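You operate a simulated robot arm through the tools that you are given. There is no shell and no other tool.

You are at the controls of a simulated robot arm. One attempt, no reset.

## Task
Put some things from the long table away. At the end: the yellow rag from the long table is in the brushes drawer; the brown brush from the long table is in the brushes drawer; whatever was shut is shut again. Leave all else as you found it, and nothing knocked over (what rides in a drawer may roll over).

It is judged by the outcome, as a careful person would: the job done as asked, and still so three seconds after it is handed in. It fails if anything else is knocked over, pushed out of place, dropped, spilled or broken.

## Robot
A 7-joint arm with a two-finger parallel gripper, fixed in place. Base frame: the origin is at the foot of the arm, x ahead of it, y to its left, z up; the work surface is at about z = 940. Lengths are in mm, angles in degrees, forces in N, time in s.
With the tool pointing down near the work surface it reaches from about 220 to 680 mm from the base axis. Its first joint turns from -66.0 to 66.0 degrees. Payload 2.4 kg.
The TCP is the grasp point between the finger pads, 30 mm short of the fingertips. In the tool frame z runs along the fingers and y along their closing line. The gripper opens to 94 mm. The fingers are 28 mm wide and 10 mm thick; the gripper's body (50 by 96 mm) begins 55 mm behind the TCP.
Orientation is that of the tool frame in the base frame, as a unit quaternion [x, y, z, w]. With the fingers straight down and closing along the base's y, the tool's x points along the base's -x, its y along +y and its z along -z.

## Interface
- The arm moves only by the tool arm_command. Its argument "targets" is a list of rows, each a list of 6 numbers: the shift along the tool's x, y, z in mm, then the turn, a rotation vector about the tool's x, y, z in degrees. In form: [[x, y, z, rx, ry, rz], ...]. A call has 1 to 20 rows; each row is the pose to reach, as a shift and turn from the pose commanded when the call began, along the tool's axes at that moment. "jaw" is the gripper command, from -1 (fully open) to 1 (shut), values between in proportion, set as the call begins (left out, the last holds). Each row takes 0.2 s and may step no farther than 50 mm and 8.6 degrees from the row before; otherwise, or with a gripper value out of range, the whole call is refused. Where a pose cannot be reached the arm comes as near as it can. A force on the tool above 40 N (or 10 N above the force at the start of the call, whichever is more), or a blocked arm, ends the call early, and 0.2 s more pass. The fingers move at their own pace (about 153 mm/s each) and stop on an object; they squeeze with about 44 N. The grip force told is the motor's: it shows also when the fingers shut on nothing. Time passes only in rows, and 0.2 s behind the last, so rows that repeat a pose let the fingers close. It gives the time, the measured TCP pose, the force on the tool (base axes), the opening and the grip force at its end, in the units of the frame above (readings bear some noise), with the torque about the TCP (base axes, N m) and any sound that the robot's microphone picked up, and new pictures: "show" is both (left out), scene, wrist or none.
- Cameras (640 x 400 px; columns grow to the right, rows downward): "scene" is fixed at [42.4, 498.3, 1420.8]; the picture's right is [-0.58, -0.82, 0.00], its down [-0.64, 0.46, -0.62] and it looks along [0.50, -0.36, -0.79] (base axes); focal length 214 px, centre (320, 200). "wrist" rides on the gripper at [76, 14, -102] in the tool frame; the picture's right is [-0.18, 0.98, 0.00], its down [-0.75, -0.14, -0.64] and it looks along [-0.63, -0.12, 0.77] (tool axes); focal length 243 px, centre (320, 200). There is no depth. A picture from a camera that has moved, and an enlarged one, comes with that camera's place and axes in the base frame and with its lens.
- zoom(camera, box): a new picture of the part [left, top, right, bottom] of that camera's present view, enlarged. The clock stands still meanwhile.
- close_job(): hands the job in; it is judged then, once.

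Nothing tells you positions but the pictures and the camera data. Unless the task says otherwise, let go and move clear before handing in.

The tools are called after "Request:" as name(argument=value, ...) on one line, values as JSON. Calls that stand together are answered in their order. arm_command: Moves the arm, as the interface text tells. Its arguments: {"type":"object","properties":{"targets":{"type":"array"},"jaw":{"type":"number"},"show":{"type":"string","enum":["both","scene","wrist","none"]}},"required":["targets"]} The other tools are called the same way: zoom (camera, box) takes an enlarged picture of a part of a camera's view; close_job () hands the job in.

At the start:

```text
time_s: 0.0
tcp_pos: [379.4, 212.4, 1181.2]
orientation: [0.0, 1.0, 0.0, 0.0]
force: [-0.3, 0.1, -0.1]
moment: [0.01, -0.01, 0.04]
width: 93.7
grip_force: 0.1
```

scene: 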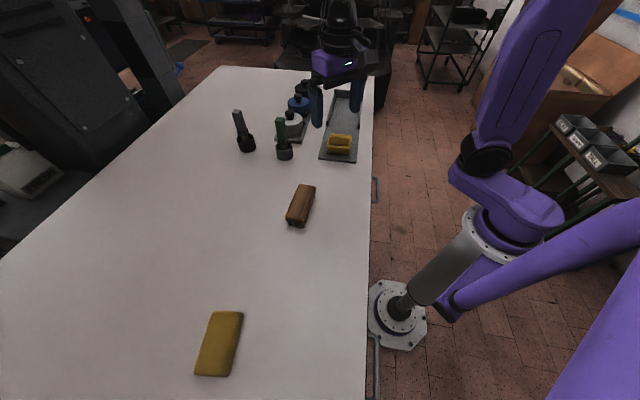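
wrist: 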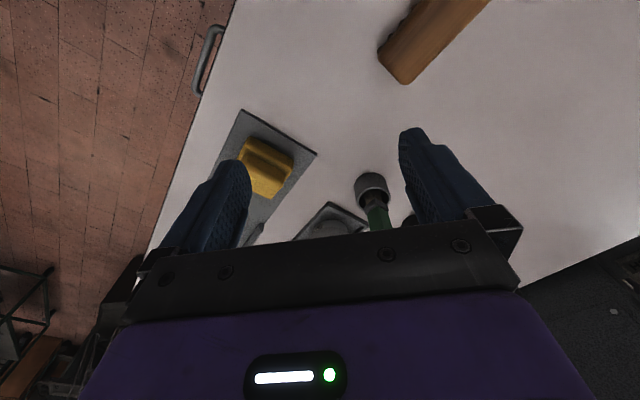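

I see a long table with a brown brush, a folded yellow cloth, a tray with another yellow thing, and what look like two drawer handles along the table edge nearest the arm. I'll zoom in first to identify the objects and find any drawer labels.

Request:
zoom(camera="scene", box=[220, 60, 400, 180])

Request:
zoom(camera="scene", box=[330, 150, 430, 400])

Request:
zoom(camera="scene", box=[160, 160, 400, 400])

Request:
zoom(camera="scene", box=[520, 60, 640, 200])

Request:
zoom(camera="wrist", box=[130, 0, 450, 240])

```text
3.33 times, centred on (310, 120) of scene
camera zoom: at [42.4, 498.3, 1420.8], right [-0.58, -0.82, 0.0], down [-0.64, 0.46, -0.62], along [0.5, -0.36, -0.79], focal length 715 px, centre (353, 467)
```

zoom: 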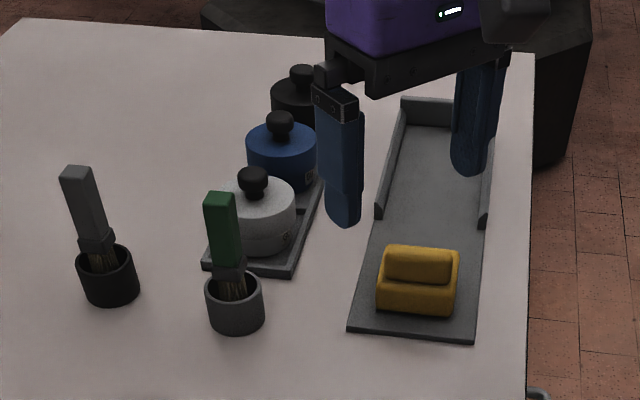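

```text
1.60 times, centred on (380, 275) of scene
camera zoom: at [42.4, 498.3, 1420.8], right [-0.58, -0.82, 0.0], down [-0.64, 0.46, -0.62], along [0.5, -0.36, -0.79], focal length 343 px, centre (224, 80)
```

zoom: 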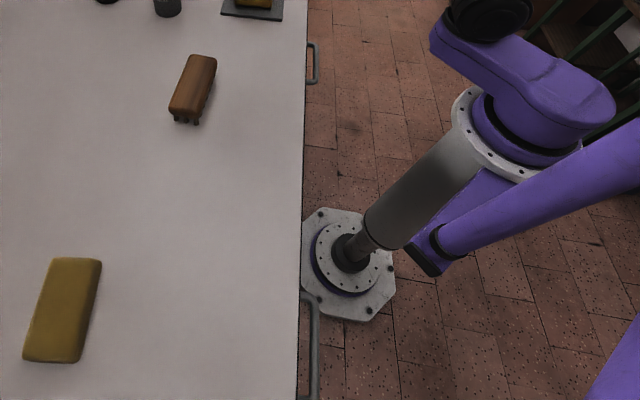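

```text
1.67 times, centred on (280, 280) of scene
camera zoom: at [42.4, 498.3, 1420.8], right [-0.58, -0.82, 0.0], down [-0.64, 0.46, -0.62], along [0.5, -0.36, -0.79], focal length 358 px, centre (387, 67)
```

zoom: 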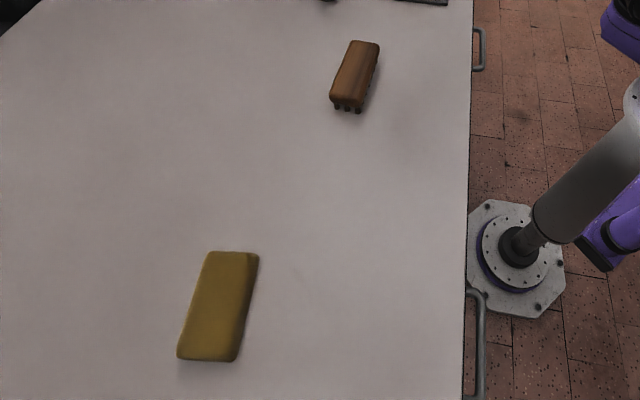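

```text
2.86 times, centred on (580, 130) of scene
camera zoom: at [42.4, 498.3, 1420.8], right [-0.58, -0.82, 0.0], down [-0.64, 0.46, -0.62], along [0.5, -0.36, -0.79], focal length 613 px, centre (-423, 400)
```

zoom: 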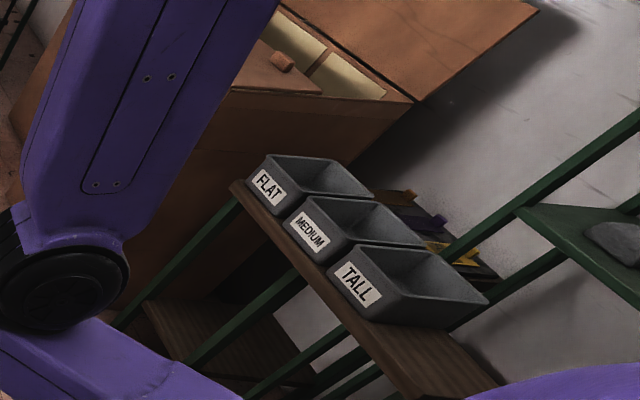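

```text
1.67 times, centred on (290, 120) of wrist
camera zoom: at [304.0, 225.5, 1284.2], right [0.18, 0.98, 0.0], down [0.75, -0.14, 0.64], along [0.63, -0.12, -0.77], focal length 404 px, centre (370, 333)
```

zoom: 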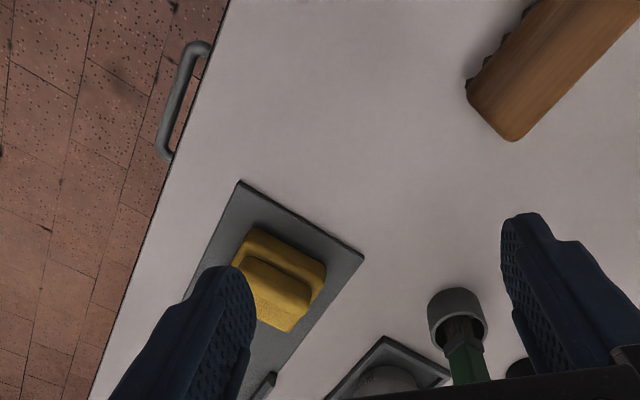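

The table edge runs at 45° to the base axes. One drawer handle is near base (330, 50) and the other near (-20, 400). I take the flat folded cloth near (178, 629) as the yellow rag and the brown brush as being near (353, 338). Next I'll move the wrist camera to look at the drawer fronts and find out which is the brushes drawer.

Request:
arm_command(targets=[[11, -32, 25, 0, 0, -7.5], [23, -64, 50, 0, 0, -15], [34, -95, 80, 0, 0, -22.5], [45, -127, 110, 0, 0, -30], [57, -158, 140, 0, 0, -37.5], [68, -190, 175, 0, 0, -45]], show="both")

```text
time_s: 1.4
tcp_pos: [313.0, 22.9, 1005.9]
orientation: [-0.384, 0.924, 0.0, 0.0]
force: [0.7, -0.2, 0.1]
moment: [0.03, 0.01, -0.03]
width: 93.8
grip_force: 0.0
camera wrist: at [248.5, -21.0, 1108.4], right [-0.57, 0.82, 0.0], down [0.63, 0.43, 0.64], along [0.53, 0.36, -0.77], focal length 243 px, centre (320, 200)
```

scene: 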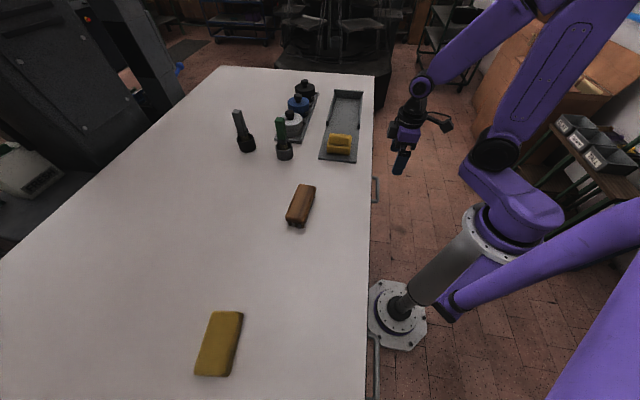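
wrist: 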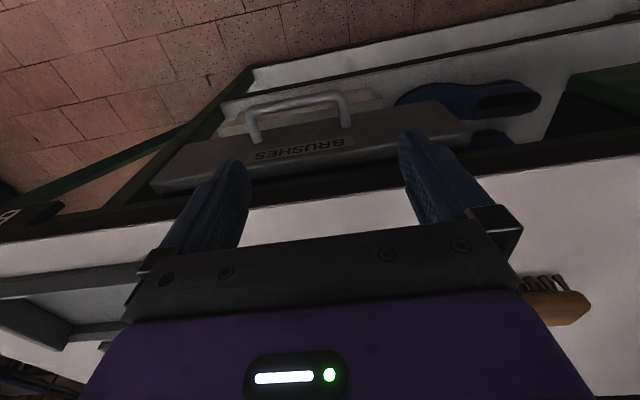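

The drawer near the arm is labelled BRUSHES. I'll zoom in for its geometry and look for anything underneath or nearby.

Request:
zoom(camera="wrist", box=[120, 50, 440, 250])

Request:
zoom(camera="wrist", box=[320, 0, 640, 200])

Request:
zoom(camera="scene", box=[340, 60, 440, 220])

```text
2.00 times, centred on (280, 150) of wrist
camera zoom: at [248.5, -21.0, 1108.4], right [-0.57, 0.82, 0.0], down [0.63, 0.43, 0.64], along [0.53, 0.36, -0.77], focal length 485 px, centre (400, 300)
```

zoom: 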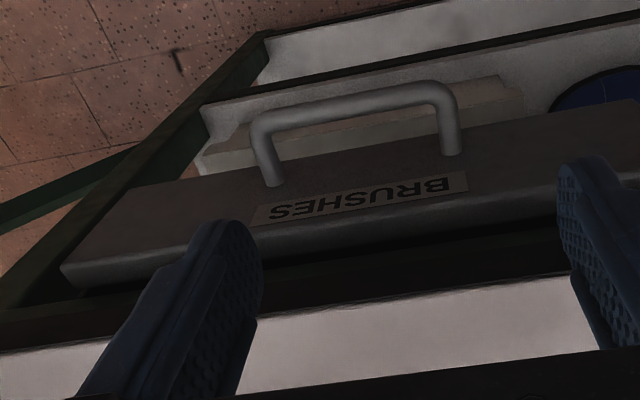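

```text
2.00 times, centred on (480, 100) of wrist
camera zoom: at [248.5, -21.0, 1108.4], right [-0.57, 0.82, 0.0], down [0.63, 0.43, 0.64], along [0.53, 0.36, -0.77], focal length 485 px, centre (0, 400)
```

zoom: 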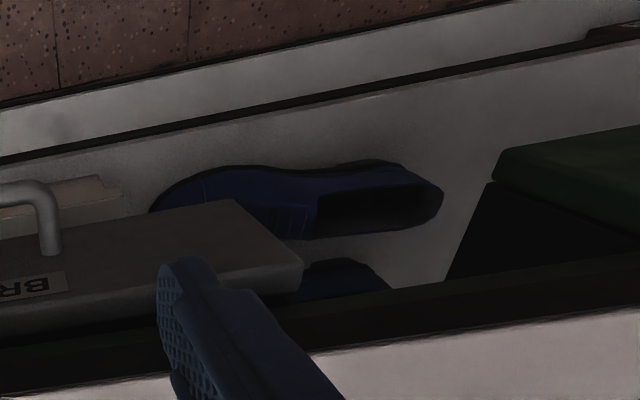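

```text
2.50 times, centred on (390, 140) of scene
camera zoom: at [42.3, 498.3, 1420.8], right [-0.58, -0.82, 0.0], down [-0.64, 0.46, -0.62], along [0.5, -0.36, -0.79], focal length 536 px, centre (145, 350)
```

zoom: 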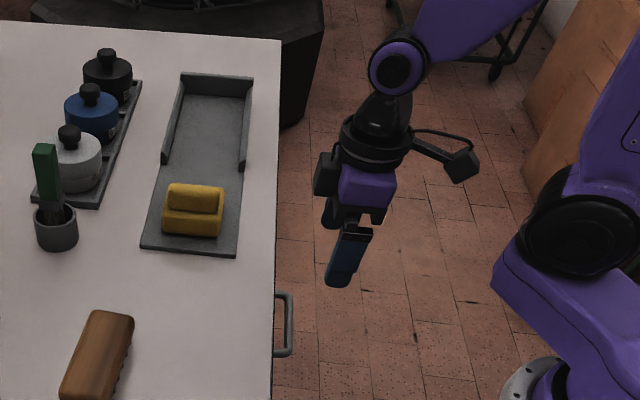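

The brushes drawer's bar handle is at about base (356, 9), z≈790, and sits roughly 42 mm off the drawer front. I'll turn the open gripper so its fingers straddle the bar front to back, stay above it, and look again before going down.

Request:
arm_command(targets=[[1, -4, 1, 0, 0, 8.2], [2, -8, 2, 0, 0, 16.4], [3, -12, 3, 0, 0, 24.6], [4, -16, 4, 0, 0, 32.8], [5, -20, 5, 0, 0, 41], [6, -24, 6, 0, 0, 49.2], [7, -28, 6, 0, 0, 57.4], [7, -32, 6, 0, 0, 65.6], [7, -36, 6, 0, 0, 73.8], [7, -40.7, 6, 0, 0, 82], [7, -40.7, 6, 0, 0, 90]], jaw=-1, show="both")

```text
time_s: 3.8
tcp_pos: [334.4, -11.6, 999.6]
orientation: [0.384, 0.924, 0.0, -0.001]
force: [0.0, 0.4, 0.9]
moment: [0.02, -0.01, -0.03]
width: 94.1
grip_force: 0.0
camera wrist: at [292.3, 51.8, 1102.9], right [0.83, 0.56, 0.0], down [0.43, -0.63, 0.64], along [0.36, -0.53, -0.77], focal length 243 px, centre (320, 200)
```

scene: 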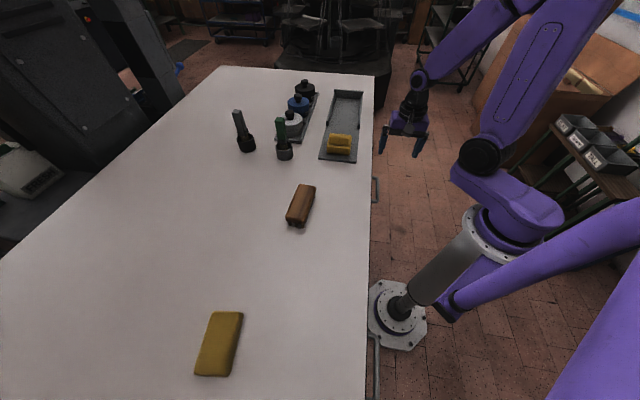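
wrist: 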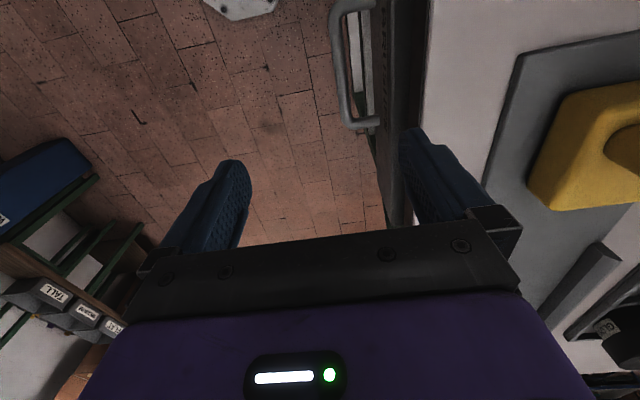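

Seen from here, the bar is at n≈256 mm, where n is distance from the base square to the table edge. It spans about 124 mm and the front sits around 295 mm, so the far finger lines up with the gap. I'll lower part way and check.

Request:
arm_command(targets=[[0, 0, 40, 0, 0, 0], [0, 0, 80, 0, 0, 0], [0, 0, 120, 0, 0, 0], [0, 0, 155, 0, 0, 0]], show="both")

```text
time_s: 4.8
tcp_pos: [337.4, -13.6, 844.9]
orientation: [0.383, 0.924, 0.0, 0.0]
force: [-0.2, -0.6, -0.3]
moment: [-0.04, 0.01, -0.01]
width: 93.8
grip_force: 0.0
camera wrist: at [294.1, 51.0, 948.3], right [0.83, 0.56, 0.0], down [0.43, -0.63, 0.64], along [0.36, -0.53, -0.77], focal length 243 px, centre (320, 200)
```

scene: 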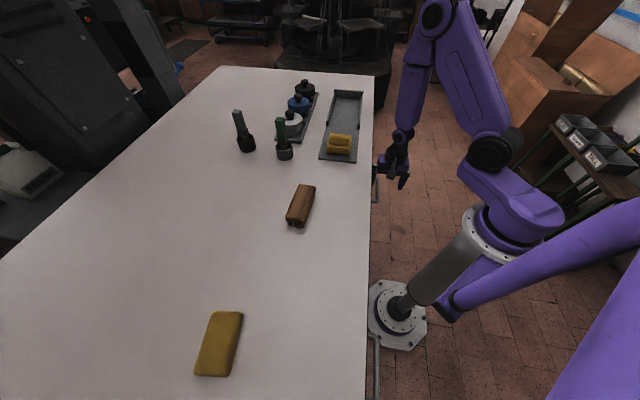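
wrist: 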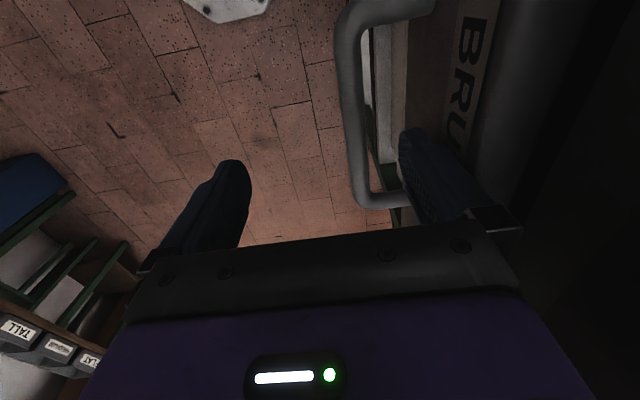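

The far finger lines up with the gap behind the bar. I'll lower the rest of the way to put the finger behind the handle.

Request:
arm_command(targets=[[0, 0, 15, 0, 0, 0], [0, 0, 30, 0, 0, 0], [0, 0, 46, 0, 0, 0]], show="both")

```text
time_s: 5.6
tcp_pos: [335.7, -11.3, 797.5]
orientation: [0.383, 0.924, 0.0, 0.0]
force: [-0.1, -0.3, -0.4]
moment: [-0.02, 0.01, -0.04]
width: 94.1
grip_force: 0.1
camera wrist: at [292.6, 52.1, 901.7], right [0.82, 0.57, 0.0], down [0.43, -0.63, 0.64], along [0.36, -0.53, -0.77], focal length 243 px, centre (320, 200)
```

scene: 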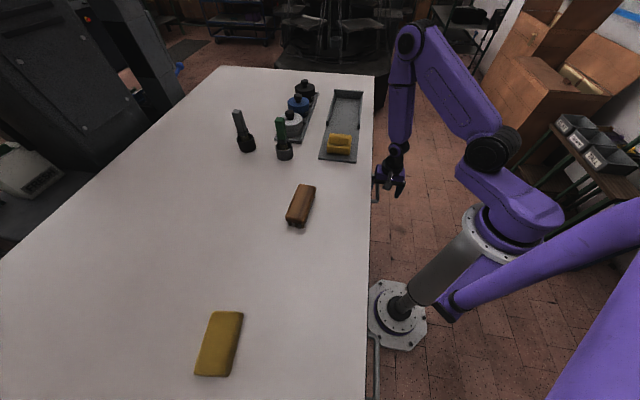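
wrist: 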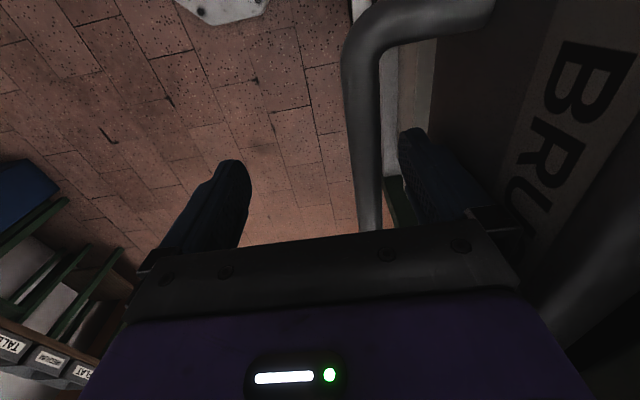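

The finger is behind the bar. I'll close the jaw partly so the fingers loosely straddle the bar, which should ease the drawer out slightly, and watch the force.

Request:
arm_command(targets=[[0, 0, 0, 0, 0, 0], [0, 0, 0, 0, 0, 0], [0, 0, 0, 0, 0, 0]], jaw=0.5, show="both")

```text
time_s: 6.4
tcp_pos: [336.3, -11.5, 798.2]
orientation: [0.383, 0.924, 0.0, 0.0]
force: [-1.7, 0.4, -8.7]
moment: [0.38, -1.28, -0.06]
width: 35.9
grip_force: 10.5
camera wrist: at [292.7, 52.1, 901.8], right [0.83, 0.56, 0.0], down [0.43, -0.63, 0.64], along [0.36, -0.53, -0.77], focal length 243 px, centre (320, 200)
```

scene: 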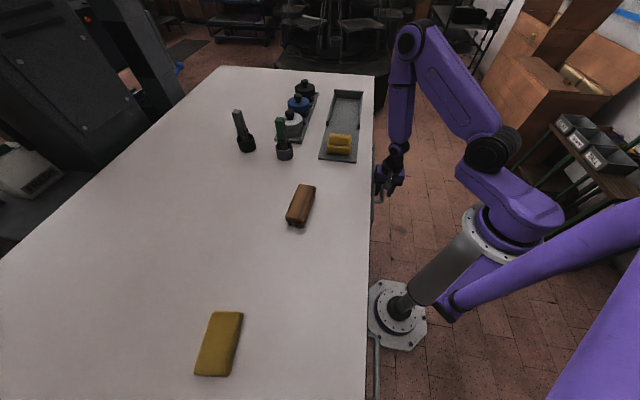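
wrist: 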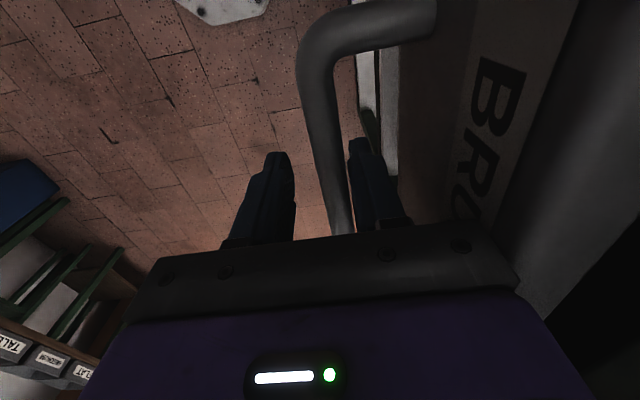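

The drawer has begun to slide easily. I'll pull it straight out toward the arm in small steps.

Request:
arm_command(targets=[[0, -12, 0, 0, 0, 0], [0, -24, 0, 0, 0, 0], [0, -36, 0, 0, 0, 0], [0, -48, 0, 0, 0, 0], [0, -60, 0, 0, 0, 0], [0, -72, 0, 0, 0, 0]], show="both")

```text
time_s: 7.8
tcp_pos: [284.3, -63.8, 798.9]
orientation: [0.382, 0.924, -0.001, 0.0]
force: [-1.0, 2.4, -21.3]
moment: [0.33, -0.63, 0.19]
width: 36.2
grip_force: 11.0
camera wrist: at [240.6, -0.1, 902.2], right [0.83, 0.56, 0.0], down [0.43, -0.63, 0.64], along [0.36, -0.53, -0.77], focal length 243 px, centre (320, 200)
```

scene: 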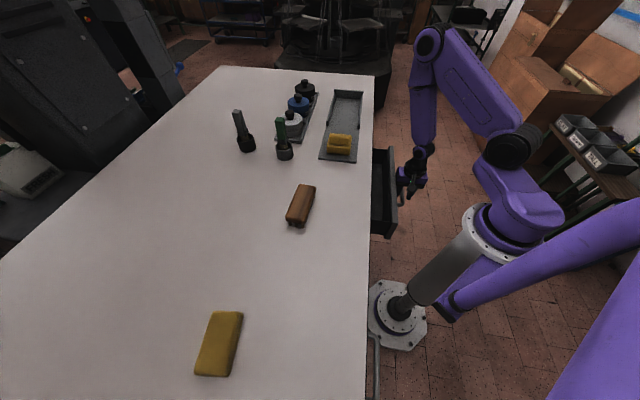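
wrist: 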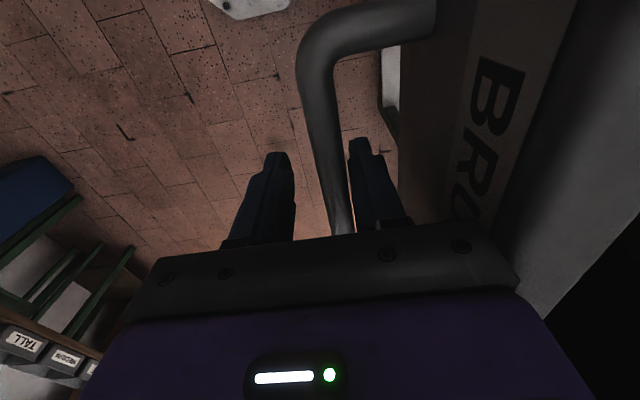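

The drawer is sliding out. There is some downward force on the tool, so I'll look closer before pulling further.

Request:
zoom(camera="scene", box=[350, 130, 450, 250])

Request:
zoom(camera="wrist", box=[220, 100, 440, 260])

Request:
zoom(camera="scene", box=[360, 160, 560, 360])

```text
3.33 times, centred on (400, 190) of scene
camera zoom: at [42.5, 498.3, 1420.8], right [-0.58, -0.82, 0.0], down [-0.64, 0.46, -0.62], along [0.5, -0.36, -0.79], focal length 715 px, centre (53, 233)
```

zoom: 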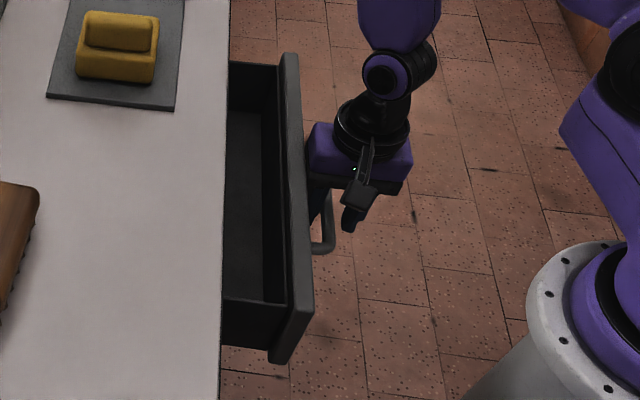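

```text
2.50 times, centred on (330, 180) of wrist
camera zoom: at [240.6, -0.1, 902.2], right [0.83, 0.56, 0.0], down [0.43, -0.63, 0.64], along [0.36, -0.53, -0.77], focal length 606 px, centre (295, 250)
```

zoom: 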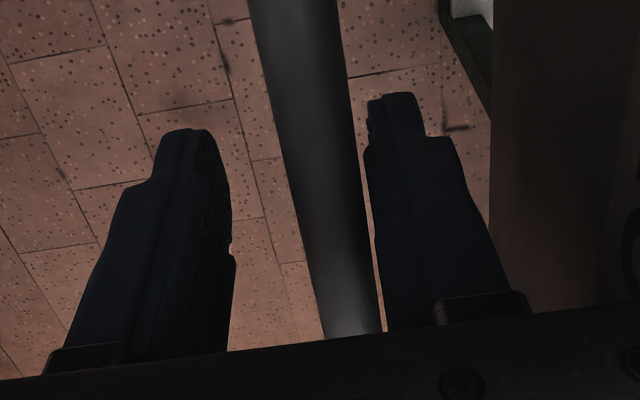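

```text
2.00 times, centred on (460, 260) of scene
camera zoom: at [42.5, 498.3, 1420.8], right [-0.58, -0.82, 0.0], down [-0.64, 0.46, -0.62], along [0.5, -0.36, -0.79], focal length 429 px, centre (40, 80)
```

zoom: 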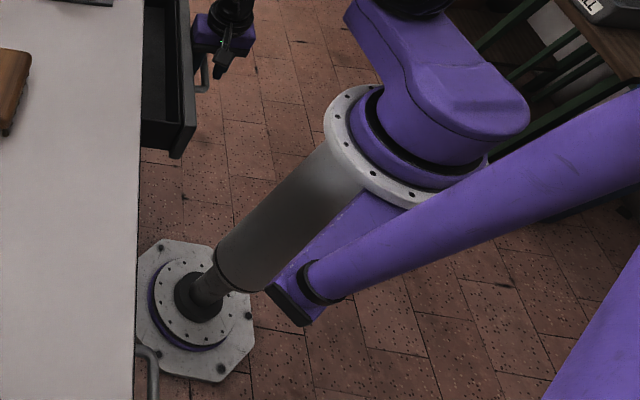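

The drawer is about 89 mm out, level, and the part I can see is empty. I'll keep pulling, with a slight lowering to relieve the vertical load.

Request:
arm_command(targets=[[0, -2, 1.5, 0, 0, 0], [0, -14, 1.5, 0, 0, 0], [0, -26, 1.5, 0, 0, 0], [0, -38, 1.5, 0, 0, 0]], show="scene")

```text
time_s: 8.8
tcp_pos: [257.7, -90.1, 799.0]
orientation: [0.383, 0.924, 0.001, 0.001]
force: [2.9, 0.4, 19.5]
moment: [1.29, -1.13, -0.11]
width: 36.2
grip_force: 10.9
```

scene: 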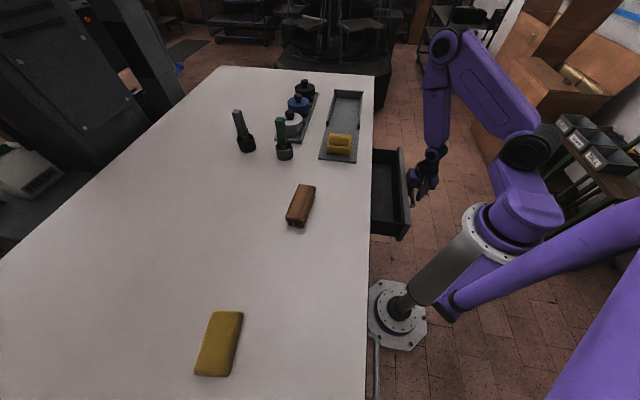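

The vertical load is only friction on the bar, since it flipped sign with a 1.5 mm change. I'll centre that out and pull about 45 mm more.

Request:
arm_command(targets=[[0, -2, -0.8, 0, 0, 0], [0, -13, -0.8, 0, 0, 0], [0, -24, -0.8, 0, 0, 0], [0, -35, -0.8, 0, 0, 0], [0, -46, -0.8, 0, 0, 0]], show="both")

```text
time_s: 10.0
tcp_pos: [226.4, -122.9, 794.8]
orientation: [0.381, 0.925, -0.001, -0.004]
force: [-11.4, 12.7, 18.1]
moment: [0.83, -2.2, -0.25]
width: 37.0
grip_force: 11.7
out of reach, approached as far as the arm can: row 5
camera wrist: at [184.4, -59.1, 898.7], right [0.82, 0.57, -0.01], down [0.44, -0.63, 0.64], along [0.36, -0.53, -0.77], focal length 243 px, centre (320, 200)
```

scene: 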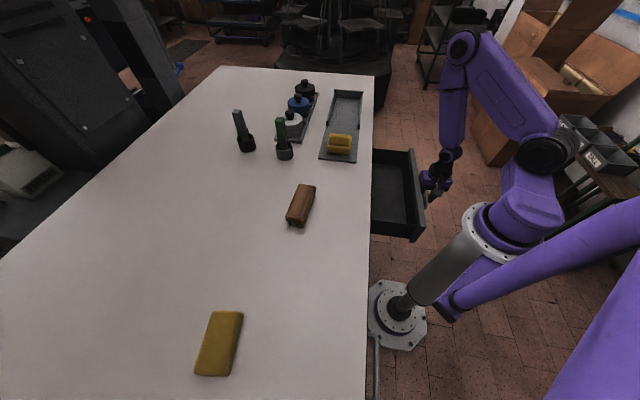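
wrist: 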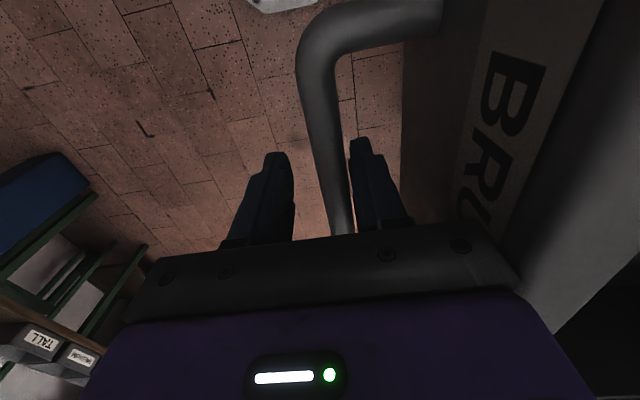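

The drawer is about 170 mm open, which is enough, and the arm is at its inner limit. I'll ease the fingers off the bar and lift straight up clear of it.

Request:
arm_command(targets=[[0, 3, 0, 0, 0, 0], [0, 3, 0, 0, 0, 0], [0, 3, -15, 0, 0, 0], [0, 3, -40, 0, 0, 0], [0, 3, -80, 0, 0, 0], [0, 3, -120, 0, 0, 0], [0, 5, -160, 0, 0, 0], [0, 20, -200, 0, 0, 0]], jaw=0.05, show="both")

```text
time_s: 11.8
tcp_pos: [255.7, -107.7, 999.1]
orientation: [0.383, 0.924, 0.0, -0.001]
force: [-0.3, -0.2, 0.5]
moment: [0.01, 0.01, -0.01]
width: 44.6
grip_force: 0.0
out of reach, approached as far as the arm can: row 3, 4, 5, 6, 7, 8
camera wrist: at [213.8, -44.8, 1101.9], right [0.83, 0.56, 0.0], down [0.43, -0.63, 0.64], along [0.36, -0.53, -0.77], focal length 243 px, centre (320, 200)
```

scene: 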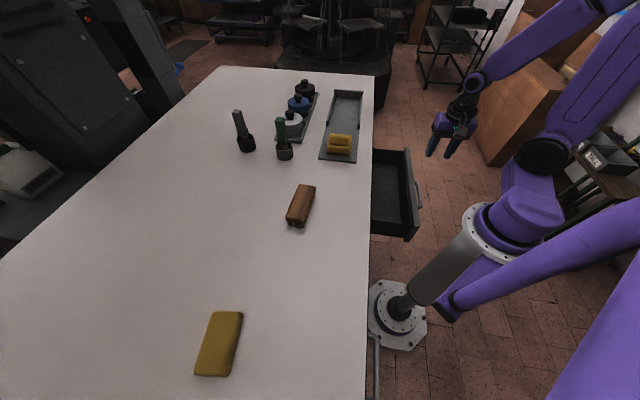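
wrist: 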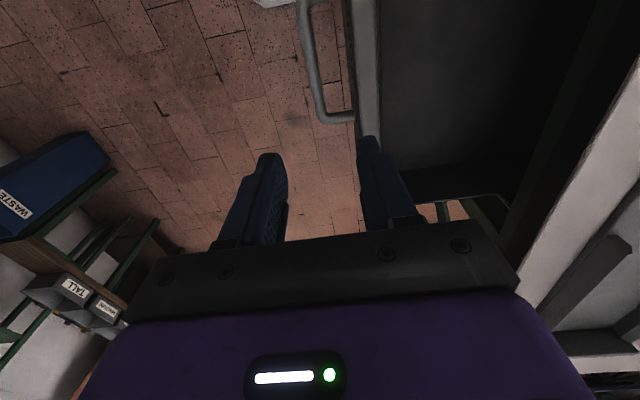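

The drawer is open and the gripper is clear above it. I'll check the drawer interior and the objects in detail.

Request:
zoom(camera="scene", box=[350, 130, 450, 250])

Request:
zoom(camera="wrist", box=[290, 0, 640, 220])

Request:
zoom(camera="scene", box=[250, 160, 350, 240])

Request:
zoom(camera="scene", box=[160, 290, 280, 390])

```text
3.33 times, centred on (400, 190) of scene
camera zoom: at [42.4, 498.3, 1420.8], right [-0.58, -0.82, 0.0], down [-0.64, 0.46, -0.62], along [0.5, -0.36, -0.79], focal length 715 px, centre (53, 233)
```

zoom: 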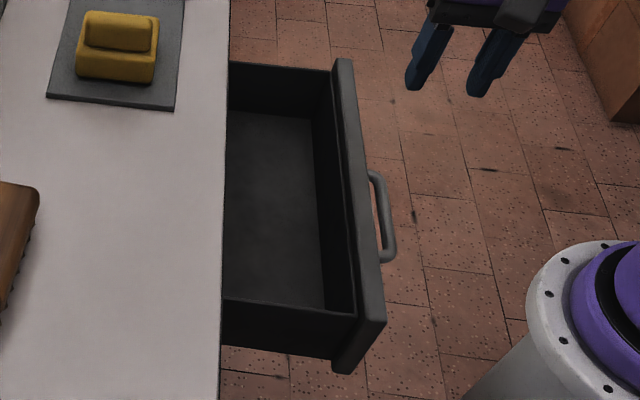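

```text
1.82 times, centred on (465, 110) of wrist
camera zoom: at [213.8, -44.8, 1101.9], right [0.83, 0.56, 0.0], down [0.43, -0.63, 0.64], along [0.36, -0.53, -0.77], focal length 441 px, centre (56, 364)
```

zoom: 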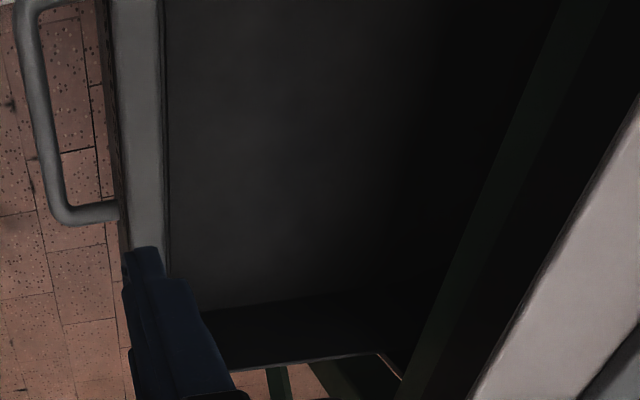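

```text
5.00 times, centred on (300, 200) of scene
camera zoom: at [42.4, 498.3, 1420.8], right [-0.58, -0.82, 0.0], down [-0.64, 0.46, -0.62], along [0.5, -0.36, -0.79], focal length 1072 px, centre (420, 200)
```

zoom: 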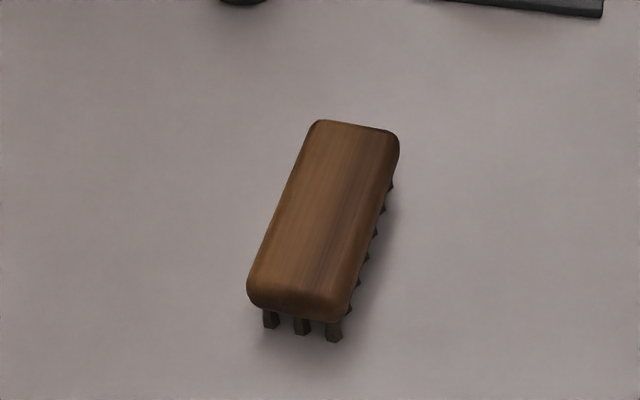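

```text
4.00 times, centred on (220, 340) of scene
camera zoom: at [42.4, 498.3, 1420.8], right [-0.58, -0.82, 0.0], down [-0.64, 0.46, -0.62], along [0.5, -0.36, -0.79], focal length 858 px, centre (720, -360)
```

zoom: 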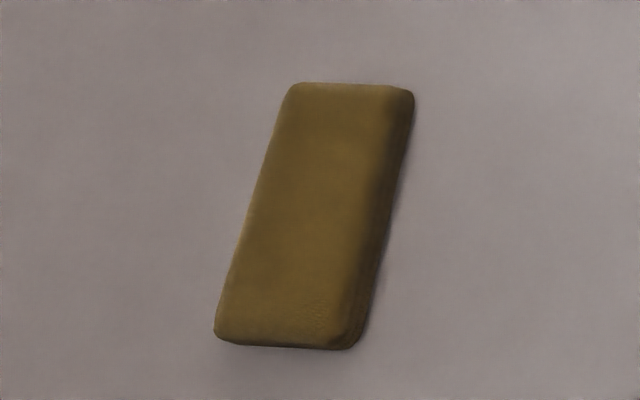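

The drawer interior is empty and there's about 150 mm of usable opening. The brush is standing on its bristles at about (344, 340), with its short axis about 40° from x. I'll go up and toward it with the jaw wide open.

Request:
arm_command(targets=[[10, 20, -35, 0, 0, 0], [30, 50, -70, 0, 0, 0], [50, 85, -100, 0, 0, 0], [75, 125, -100, 0, 0, 0], [95, 157, -100, 0, 0, 0]], jaw=-1, show="wrist")

```text
refused: row 2 steps farther than a row can; nothing moved
```

One row was slightly over the step limit and the whole call was refused, so nothing moved. I'll resend it with smaller steps.

Request:
arm_command(targets=[[10, 20, -35, 0, 0, 0], [25, 45, -65, 0, 0, 0], [45, 75, -95, 0, 0, 0], [70, 115, -100, 0, 0, 0], [95, 157, -100, 0, 0, 0]], jaw=-1, show="wrist")

```text
time_s: 13.0
tcp_pos: [299.3, 71.4, 1100.9]
orientation: [0.383, 0.924, 0.0, 0.0]
force: [0.3, 0.9, 0.4]
moment: [-0.03, 0.0, 0.01]
width: 94.3
grip_force: 0.1
camera wrist: at [256.2, 135.4, 1203.6], right [0.83, 0.56, 0.0], down [0.43, -0.63, 0.64], along [0.36, -0.53, -0.77], focal length 243 px, centre (320, 200)
```

wrist: 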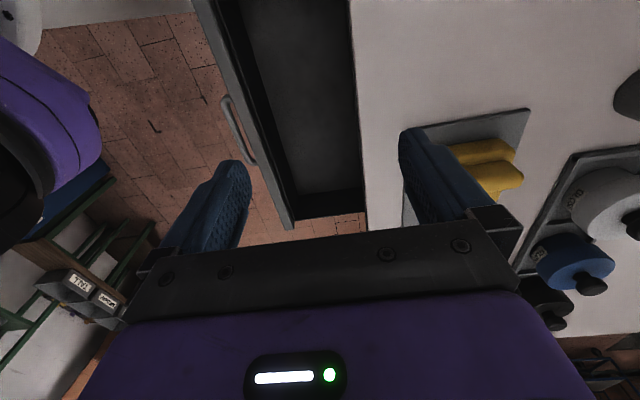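

I have a good view of the open drawer from here. Next I'll move above the brush, turning 5° to square the jaw with its narrow side.

Request:
arm_command(targets=[[26, 37, 0, 0, 0, 1], [52, 74, 0, 0, 0, 2], [79, 111, 0, 0, 0, 3], [106, 148, 0, 0, 0, 4], [132, 185, 0, 0, 0, 5], [158.5, 221.5, 0, 0, 0, 5]], show="both")

```text
time_s: 14.4
tcp_pos: [343.7, 337.6, 1100.4]
orientation: [0.423, 0.906, 0.001, 0.001]
force: [-0.4, 0.3, -0.6]
moment: [0.01, 0.01, 0.02]
width: 94.2
grip_force: 0.0
camera wrist: at [306.2, 405.8, 1202.9], right [0.87, 0.49, 0.0], down [0.38, -0.67, 0.64], along [0.31, -0.56, -0.77], focal length 243 px, centre (320, 200)
```

scene: 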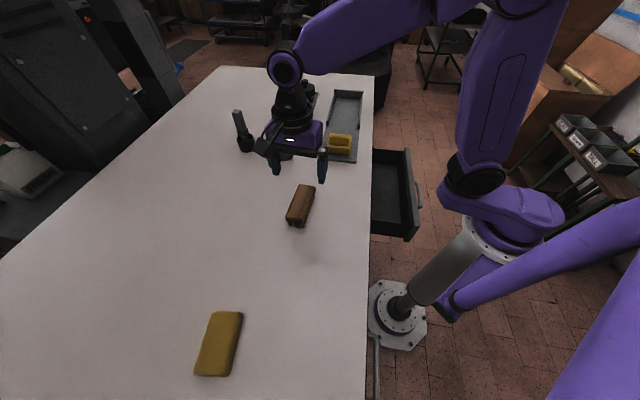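
wrist: 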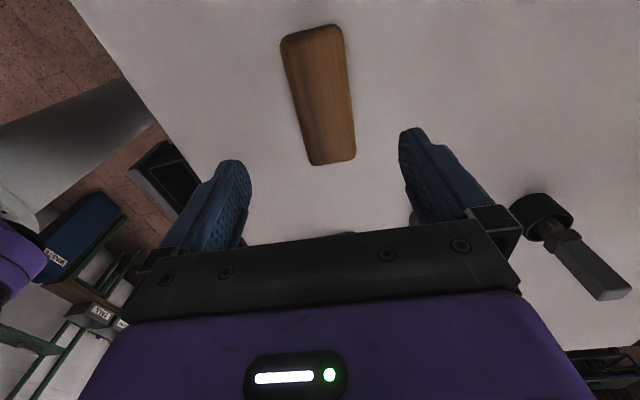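

The brush is centred under the gripper to within 3 mm and square to the jaw. I'll go down over it with the jaw open.

Request:
arm_command(targets=[[0, 2.7, 35, 0, 0, 0], [0, 2.7, 70, 0, 0, 0], [0, 2.7, 100, 0, 0, 0], [0, 2.7, 115, 0, 0, 0], [0, 2.7, 123, 0, 0, 0]], show="both")

```text
time_s: 15.6
tcp_pos: [344.8, 342.0, 977.2]
orientation: [0.423, 0.906, 0.0, 0.0]
force: [-0.5, 0.6, 0.0]
moment: [0.02, -0.02, 0.01]
width: 94.0
grip_force: 0.1
camera wrist: at [307.7, 408.0, 1079.5], right [0.87, 0.49, 0.0], down [0.38, -0.67, 0.64], along [0.32, -0.56, -0.77], focal length 243 px, centre (320, 200)
```

scene: 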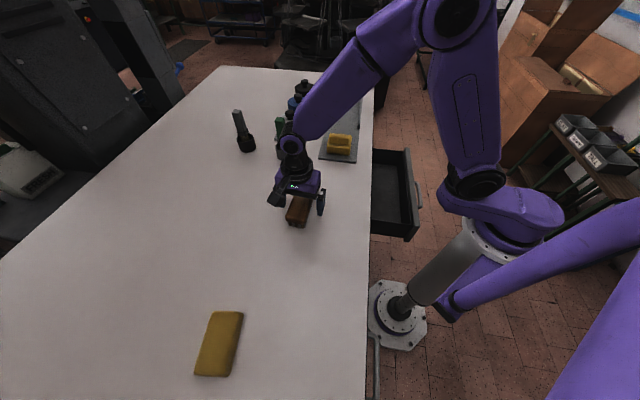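
wrist: 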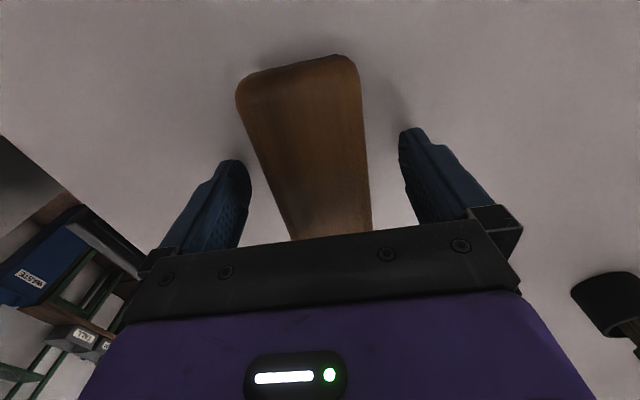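

The brush is between the fingers. I'll close the jaw on it.

Request:
arm_command(targets=[[0, 0, 0, 0, 0, 0], [0, 0, 0, 0, 0, 0], [0, 0, 0, 0, 0, 0]], jaw=1, show="wrist")

```text
time_s: 16.4
tcp_pos: [345.1, 341.8, 977.4]
orientation: [0.422, 0.906, 0.0, 0.0]
force: [-1.0, 0.1, 0.1]
moment: [0.02, -0.04, 0.0]
width: 55.7
grip_force: 44.0
camera wrist: at [307.8, 407.9, 1079.8], right [0.87, 0.49, 0.0], down [0.38, -0.67, 0.64], along [0.32, -0.56, -0.77], focal length 243 px, centre (320, 200)
```

wrist: 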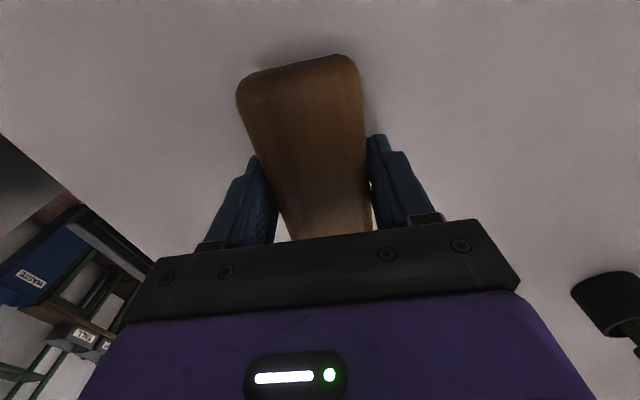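

The brush is held, 55.7 mm wide with full grip force. I'll lift it and confirm it stays in the jaw.

Request:
arm_command(targets=[[0, 0, -10, 0, 0, 0], [0, 0, -40, 0, 0, 0], [0, 0, -80, 0, 0, 0], [0, 0, -123, 0, 0, 0]], show="both")

```text
time_s: 17.4
tcp_pos: [345.2, 339.4, 1098.0]
orientation: [0.422, 0.906, -0.001, 0.001]
force: [-0.6, 0.2, -1.5]
moment: [0.0, 0.03, 0.02]
width: 55.6
grip_force: 44.3
camera wrist: at [308.0, 406.7, 1201.5], right [0.87, 0.49, 0.0], down [0.38, -0.67, 0.64], along [0.31, -0.56, -0.77], focal length 243 px, centre (320, 200)
```

scene: 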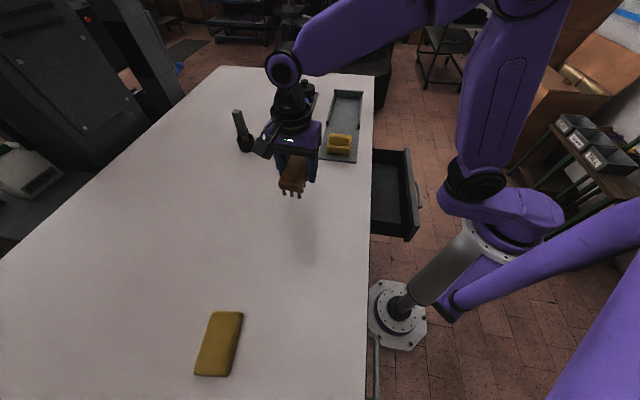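
wrist: 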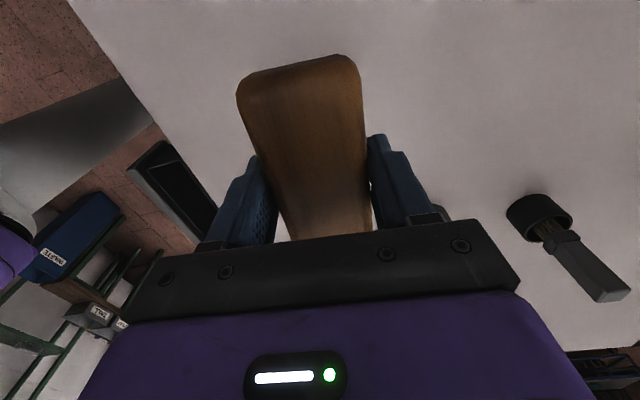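

The brush is held firmly. I'll carry it over the open drawer and line it up with the drawer's width.

Request:
arm_command(targets=[[-27, -35, 0, 0, 0, 0], [-54, -70, 0, 0, 0, -1], [-81, -105, 0, 0, 0, -2], [-108, -140, 0, 0, 0, -3], [-135, -175, 0, 0, 0, -4], [-162, -210, 0, 0, 0, -5], [-190, -245, 0, 0, 0, -5]], show="both")

```text
time_s: 19.0
tcp_pos: [278.3, 39.5, 1099.7]
orientation: [0.382, 0.924, -0.001, 0.0]
force: [0.1, -0.2, -0.5]
moment: [0.02, 0.03, 0.0]
width: 55.7
grip_force: 44.1
camera wrist: at [235.1, 103.1, 1202.4], right [0.82, 0.57, 0.0], down [0.43, -0.63, 0.64], along [0.36, -0.53, -0.77], focal length 243 px, centre (320, 200)
```

scene: 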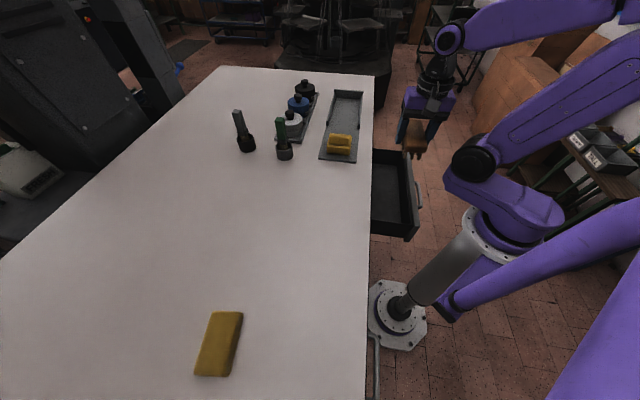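
wrist: 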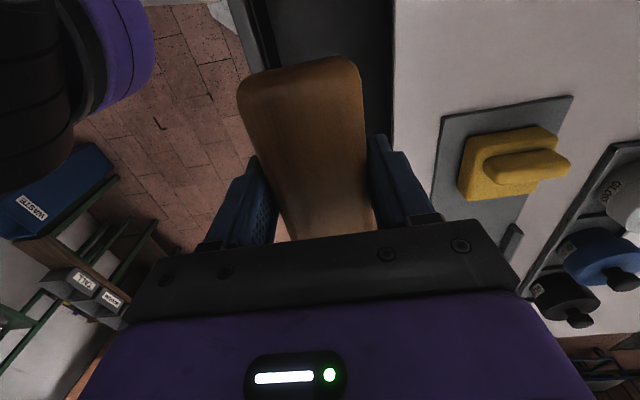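

The brush is over the drawer. Before lowering, I'll measure exactly where the drawer front and table edge are.

Request:
zoom(camera="wrist", box=[200, 0, 420, 140])

Request:
zoom(camera="scene", box=[350, 80, 470, 250])

```text
2.86 times, centred on (310, 70) of wrist
camera zoom: at [235.1, 103.1, 1202.4], right [0.82, 0.57, 0.0], down [0.43, -0.63, 0.64], along [0.36, -0.53, -0.77], focal length 693 px, centre (349, 571)
```

zoom: 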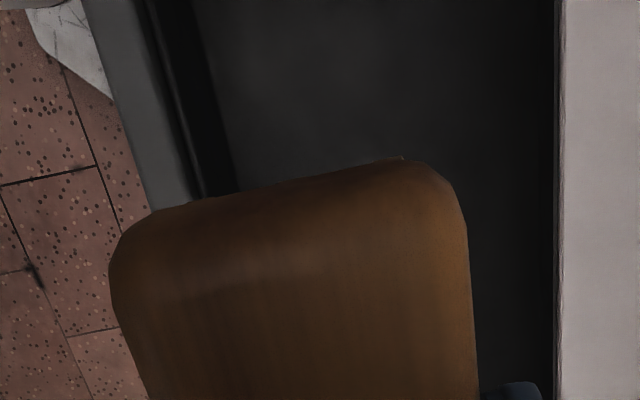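

```text
2.35 times, centred on (410, 165) of scene
camera zoom: at [42.4, 498.3, 1420.8], right [-0.58, -0.82, 0.0], down [-0.64, 0.46, -0.62], along [0.5, -0.36, -0.79], focal length 505 px, centre (108, 282)
```

zoom: 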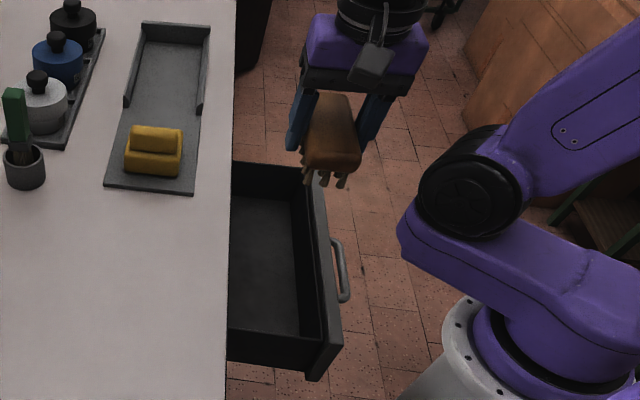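

The opening runs from about n=160 to n=297 and the drawer floor is near z≈760, so the brush fits with room to spare. I'll lower it straight down into the drawer.

Request:
arm_command(targets=[[0, 2, 40, 0, 0, 0], [0, 2, 80, 0, 0, 0], [0, 2, 120, 0, 0, 0], [0, 2, 160, 0, 0, 0], [0, 2, 200, 0, 0, 0], [0, 2, 240, 0, 0, 0], [0, 2, 270, 0, 0, 0]], show="both")

```text
time_s: 20.6
tcp_pos: [279.4, 36.8, 829.1]
orientation: [0.382, 0.924, 0.0, -0.001]
force: [0.0, 0.6, -1.3]
moment: [0.01, -0.02, -0.01]
width: 55.7
grip_force: 43.8
camera wrist: at [237.5, 100.5, 933.4], right [0.83, 0.56, 0.0], down [0.43, -0.63, 0.64], along [0.36, -0.53, -0.77], focal length 243 px, centre (320, 200)
```

scene: 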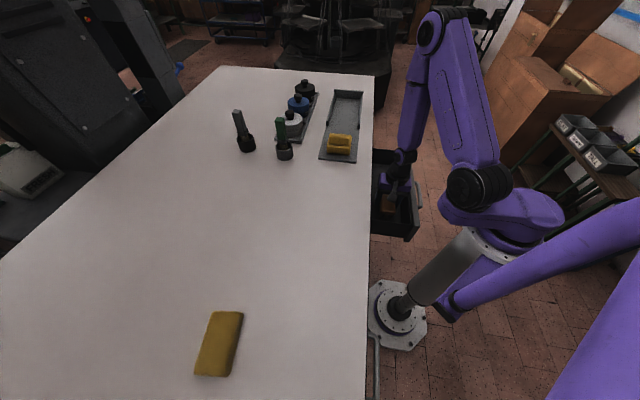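
wrist: 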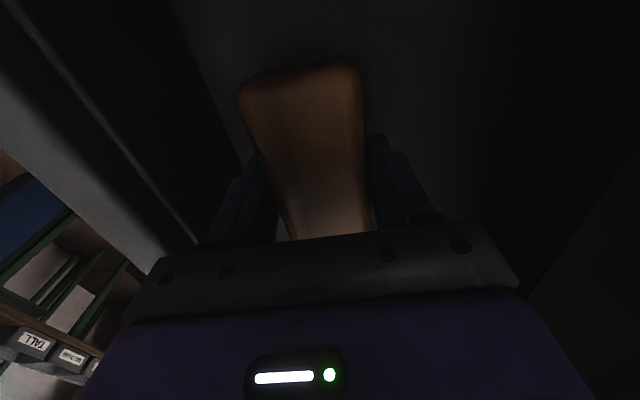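

The brush is inside the drawer and clear of its walls. I'll lower in small steps and feel for the floor.

Request:
arm_command(targets=[[0, 1, 8, 0, 0, 0], [0, 2, 15, 0, 0, 0], [0, 2, 21, 0, 0, 0], [0, 2, 25, 0, 0, 0]], show="wrist")

Request:
zoom(camera="scene", box=[360, 130, 450, 250])

```text
time_s: 21.3
tcp_pos: [281.0, 40.2, 813.7]
orientation: [0.382, 0.924, -0.001, 0.001]
force: [-1.7, -0.1, 9.2]
moment: [-0.07, -0.19, -0.04]
width: 55.9
grip_force: 43.7
stopped in row 3: the force on the tool passed its limit at 42 N (the readings are from after the stop); the commanded pose is now the measured one
camera wrist: at [238.7, 103.5, 917.2], right [0.82, 0.57, 0.0], down [0.43, -0.63, 0.64], along [0.36, -0.53, -0.77], focal length 243 px, centre (320, 200)
```

wrist: 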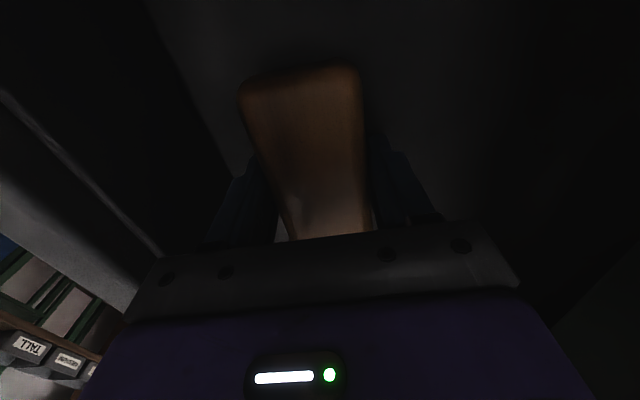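

```text
3.33 times, centred on (405, 190) of scene
camera zoom: at [42.2, 498.3, 1420.8], right [-0.58, -0.82, 0.0], down [-0.64, 0.46, -0.62], along [0.5, -0.36, -0.79], focal length 715 px, centre (37, 233)
```

zoom: 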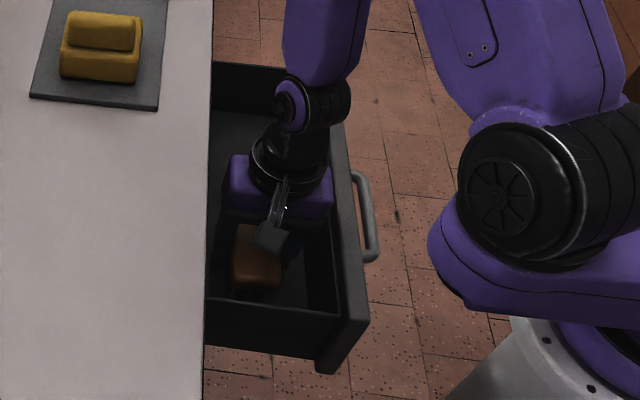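

The bristles touched the drawer floor at TCP z≈814, so the floor is at about z≈776. I'll release the brush and lift straight out.

Request:
arm_command(targets=[[0, 0, -0.5, 0, 0, 0], [0, 0, -0.5, 0, 0, 0], [0, 0, -0.5, 0, 0, 0]], jaw=-0.7, show="wrist")

```text
time_s: 22.1
tcp_pos: [282.8, 39.8, 813.9]
orientation: [0.382, 0.924, 0.0, 0.001]
force: [-0.3, 0.3, 1.0]
moment: [-0.01, -0.05, -0.03]
width: 79.9
grip_force: 0.1
camera wrist: at [239.0, 103.5, 917.0], right [0.82, 0.57, 0.0], down [0.43, -0.63, 0.64], along [0.36, -0.53, -0.77], focal length 243 px, centre (320, 200)
```

wrist: 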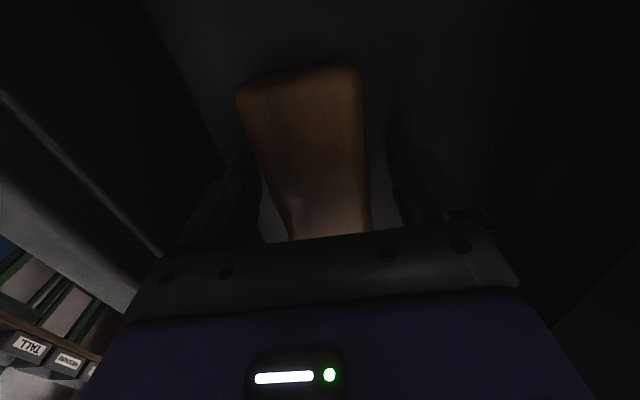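

The brush is standing free in the drawer. I'll lift the gripper straight up and out.

Request:
arm_command(targets=[[0, 0, -15, 0, 0, 0], [0, 0, -50, 0, 0, 0], [0, 0, -90, 0, 0, 0], [0, 0, -135, 0, 0, 0], [0, 0, -180, 0, 0, 0], [0, 0, -225, 0, 0, 0], [0, 0, -270, 0, 0, 0]], show="both")

```text
time_s: 23.7
tcp_pos: [282.1, 41.9, 1083.9]
orientation: [0.382, 0.924, 0.0, 0.001]
force: [0.1, 0.5, 0.0]
moment: [-0.01, 0.01, -0.02]
width: 79.9
grip_force: 0.1
camera wrist: at [238.3, 104.5, 1187.8], right [0.82, 0.57, 0.0], down [0.43, -0.63, 0.64], along [0.36, -0.53, -0.77], focal length 243 px, centre (320, 200)
```

scene: 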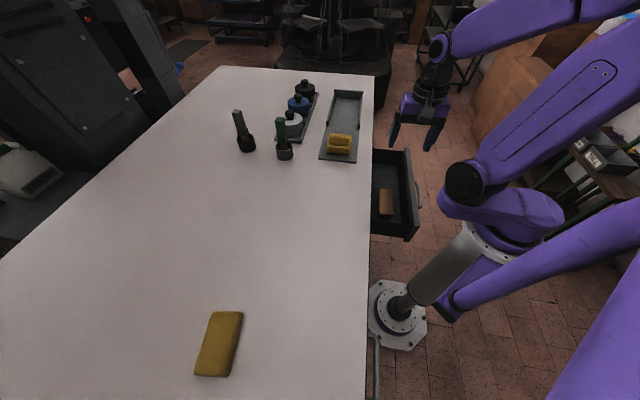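
wrist: 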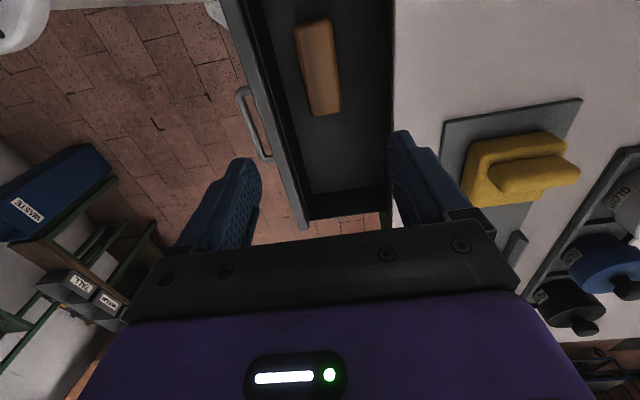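

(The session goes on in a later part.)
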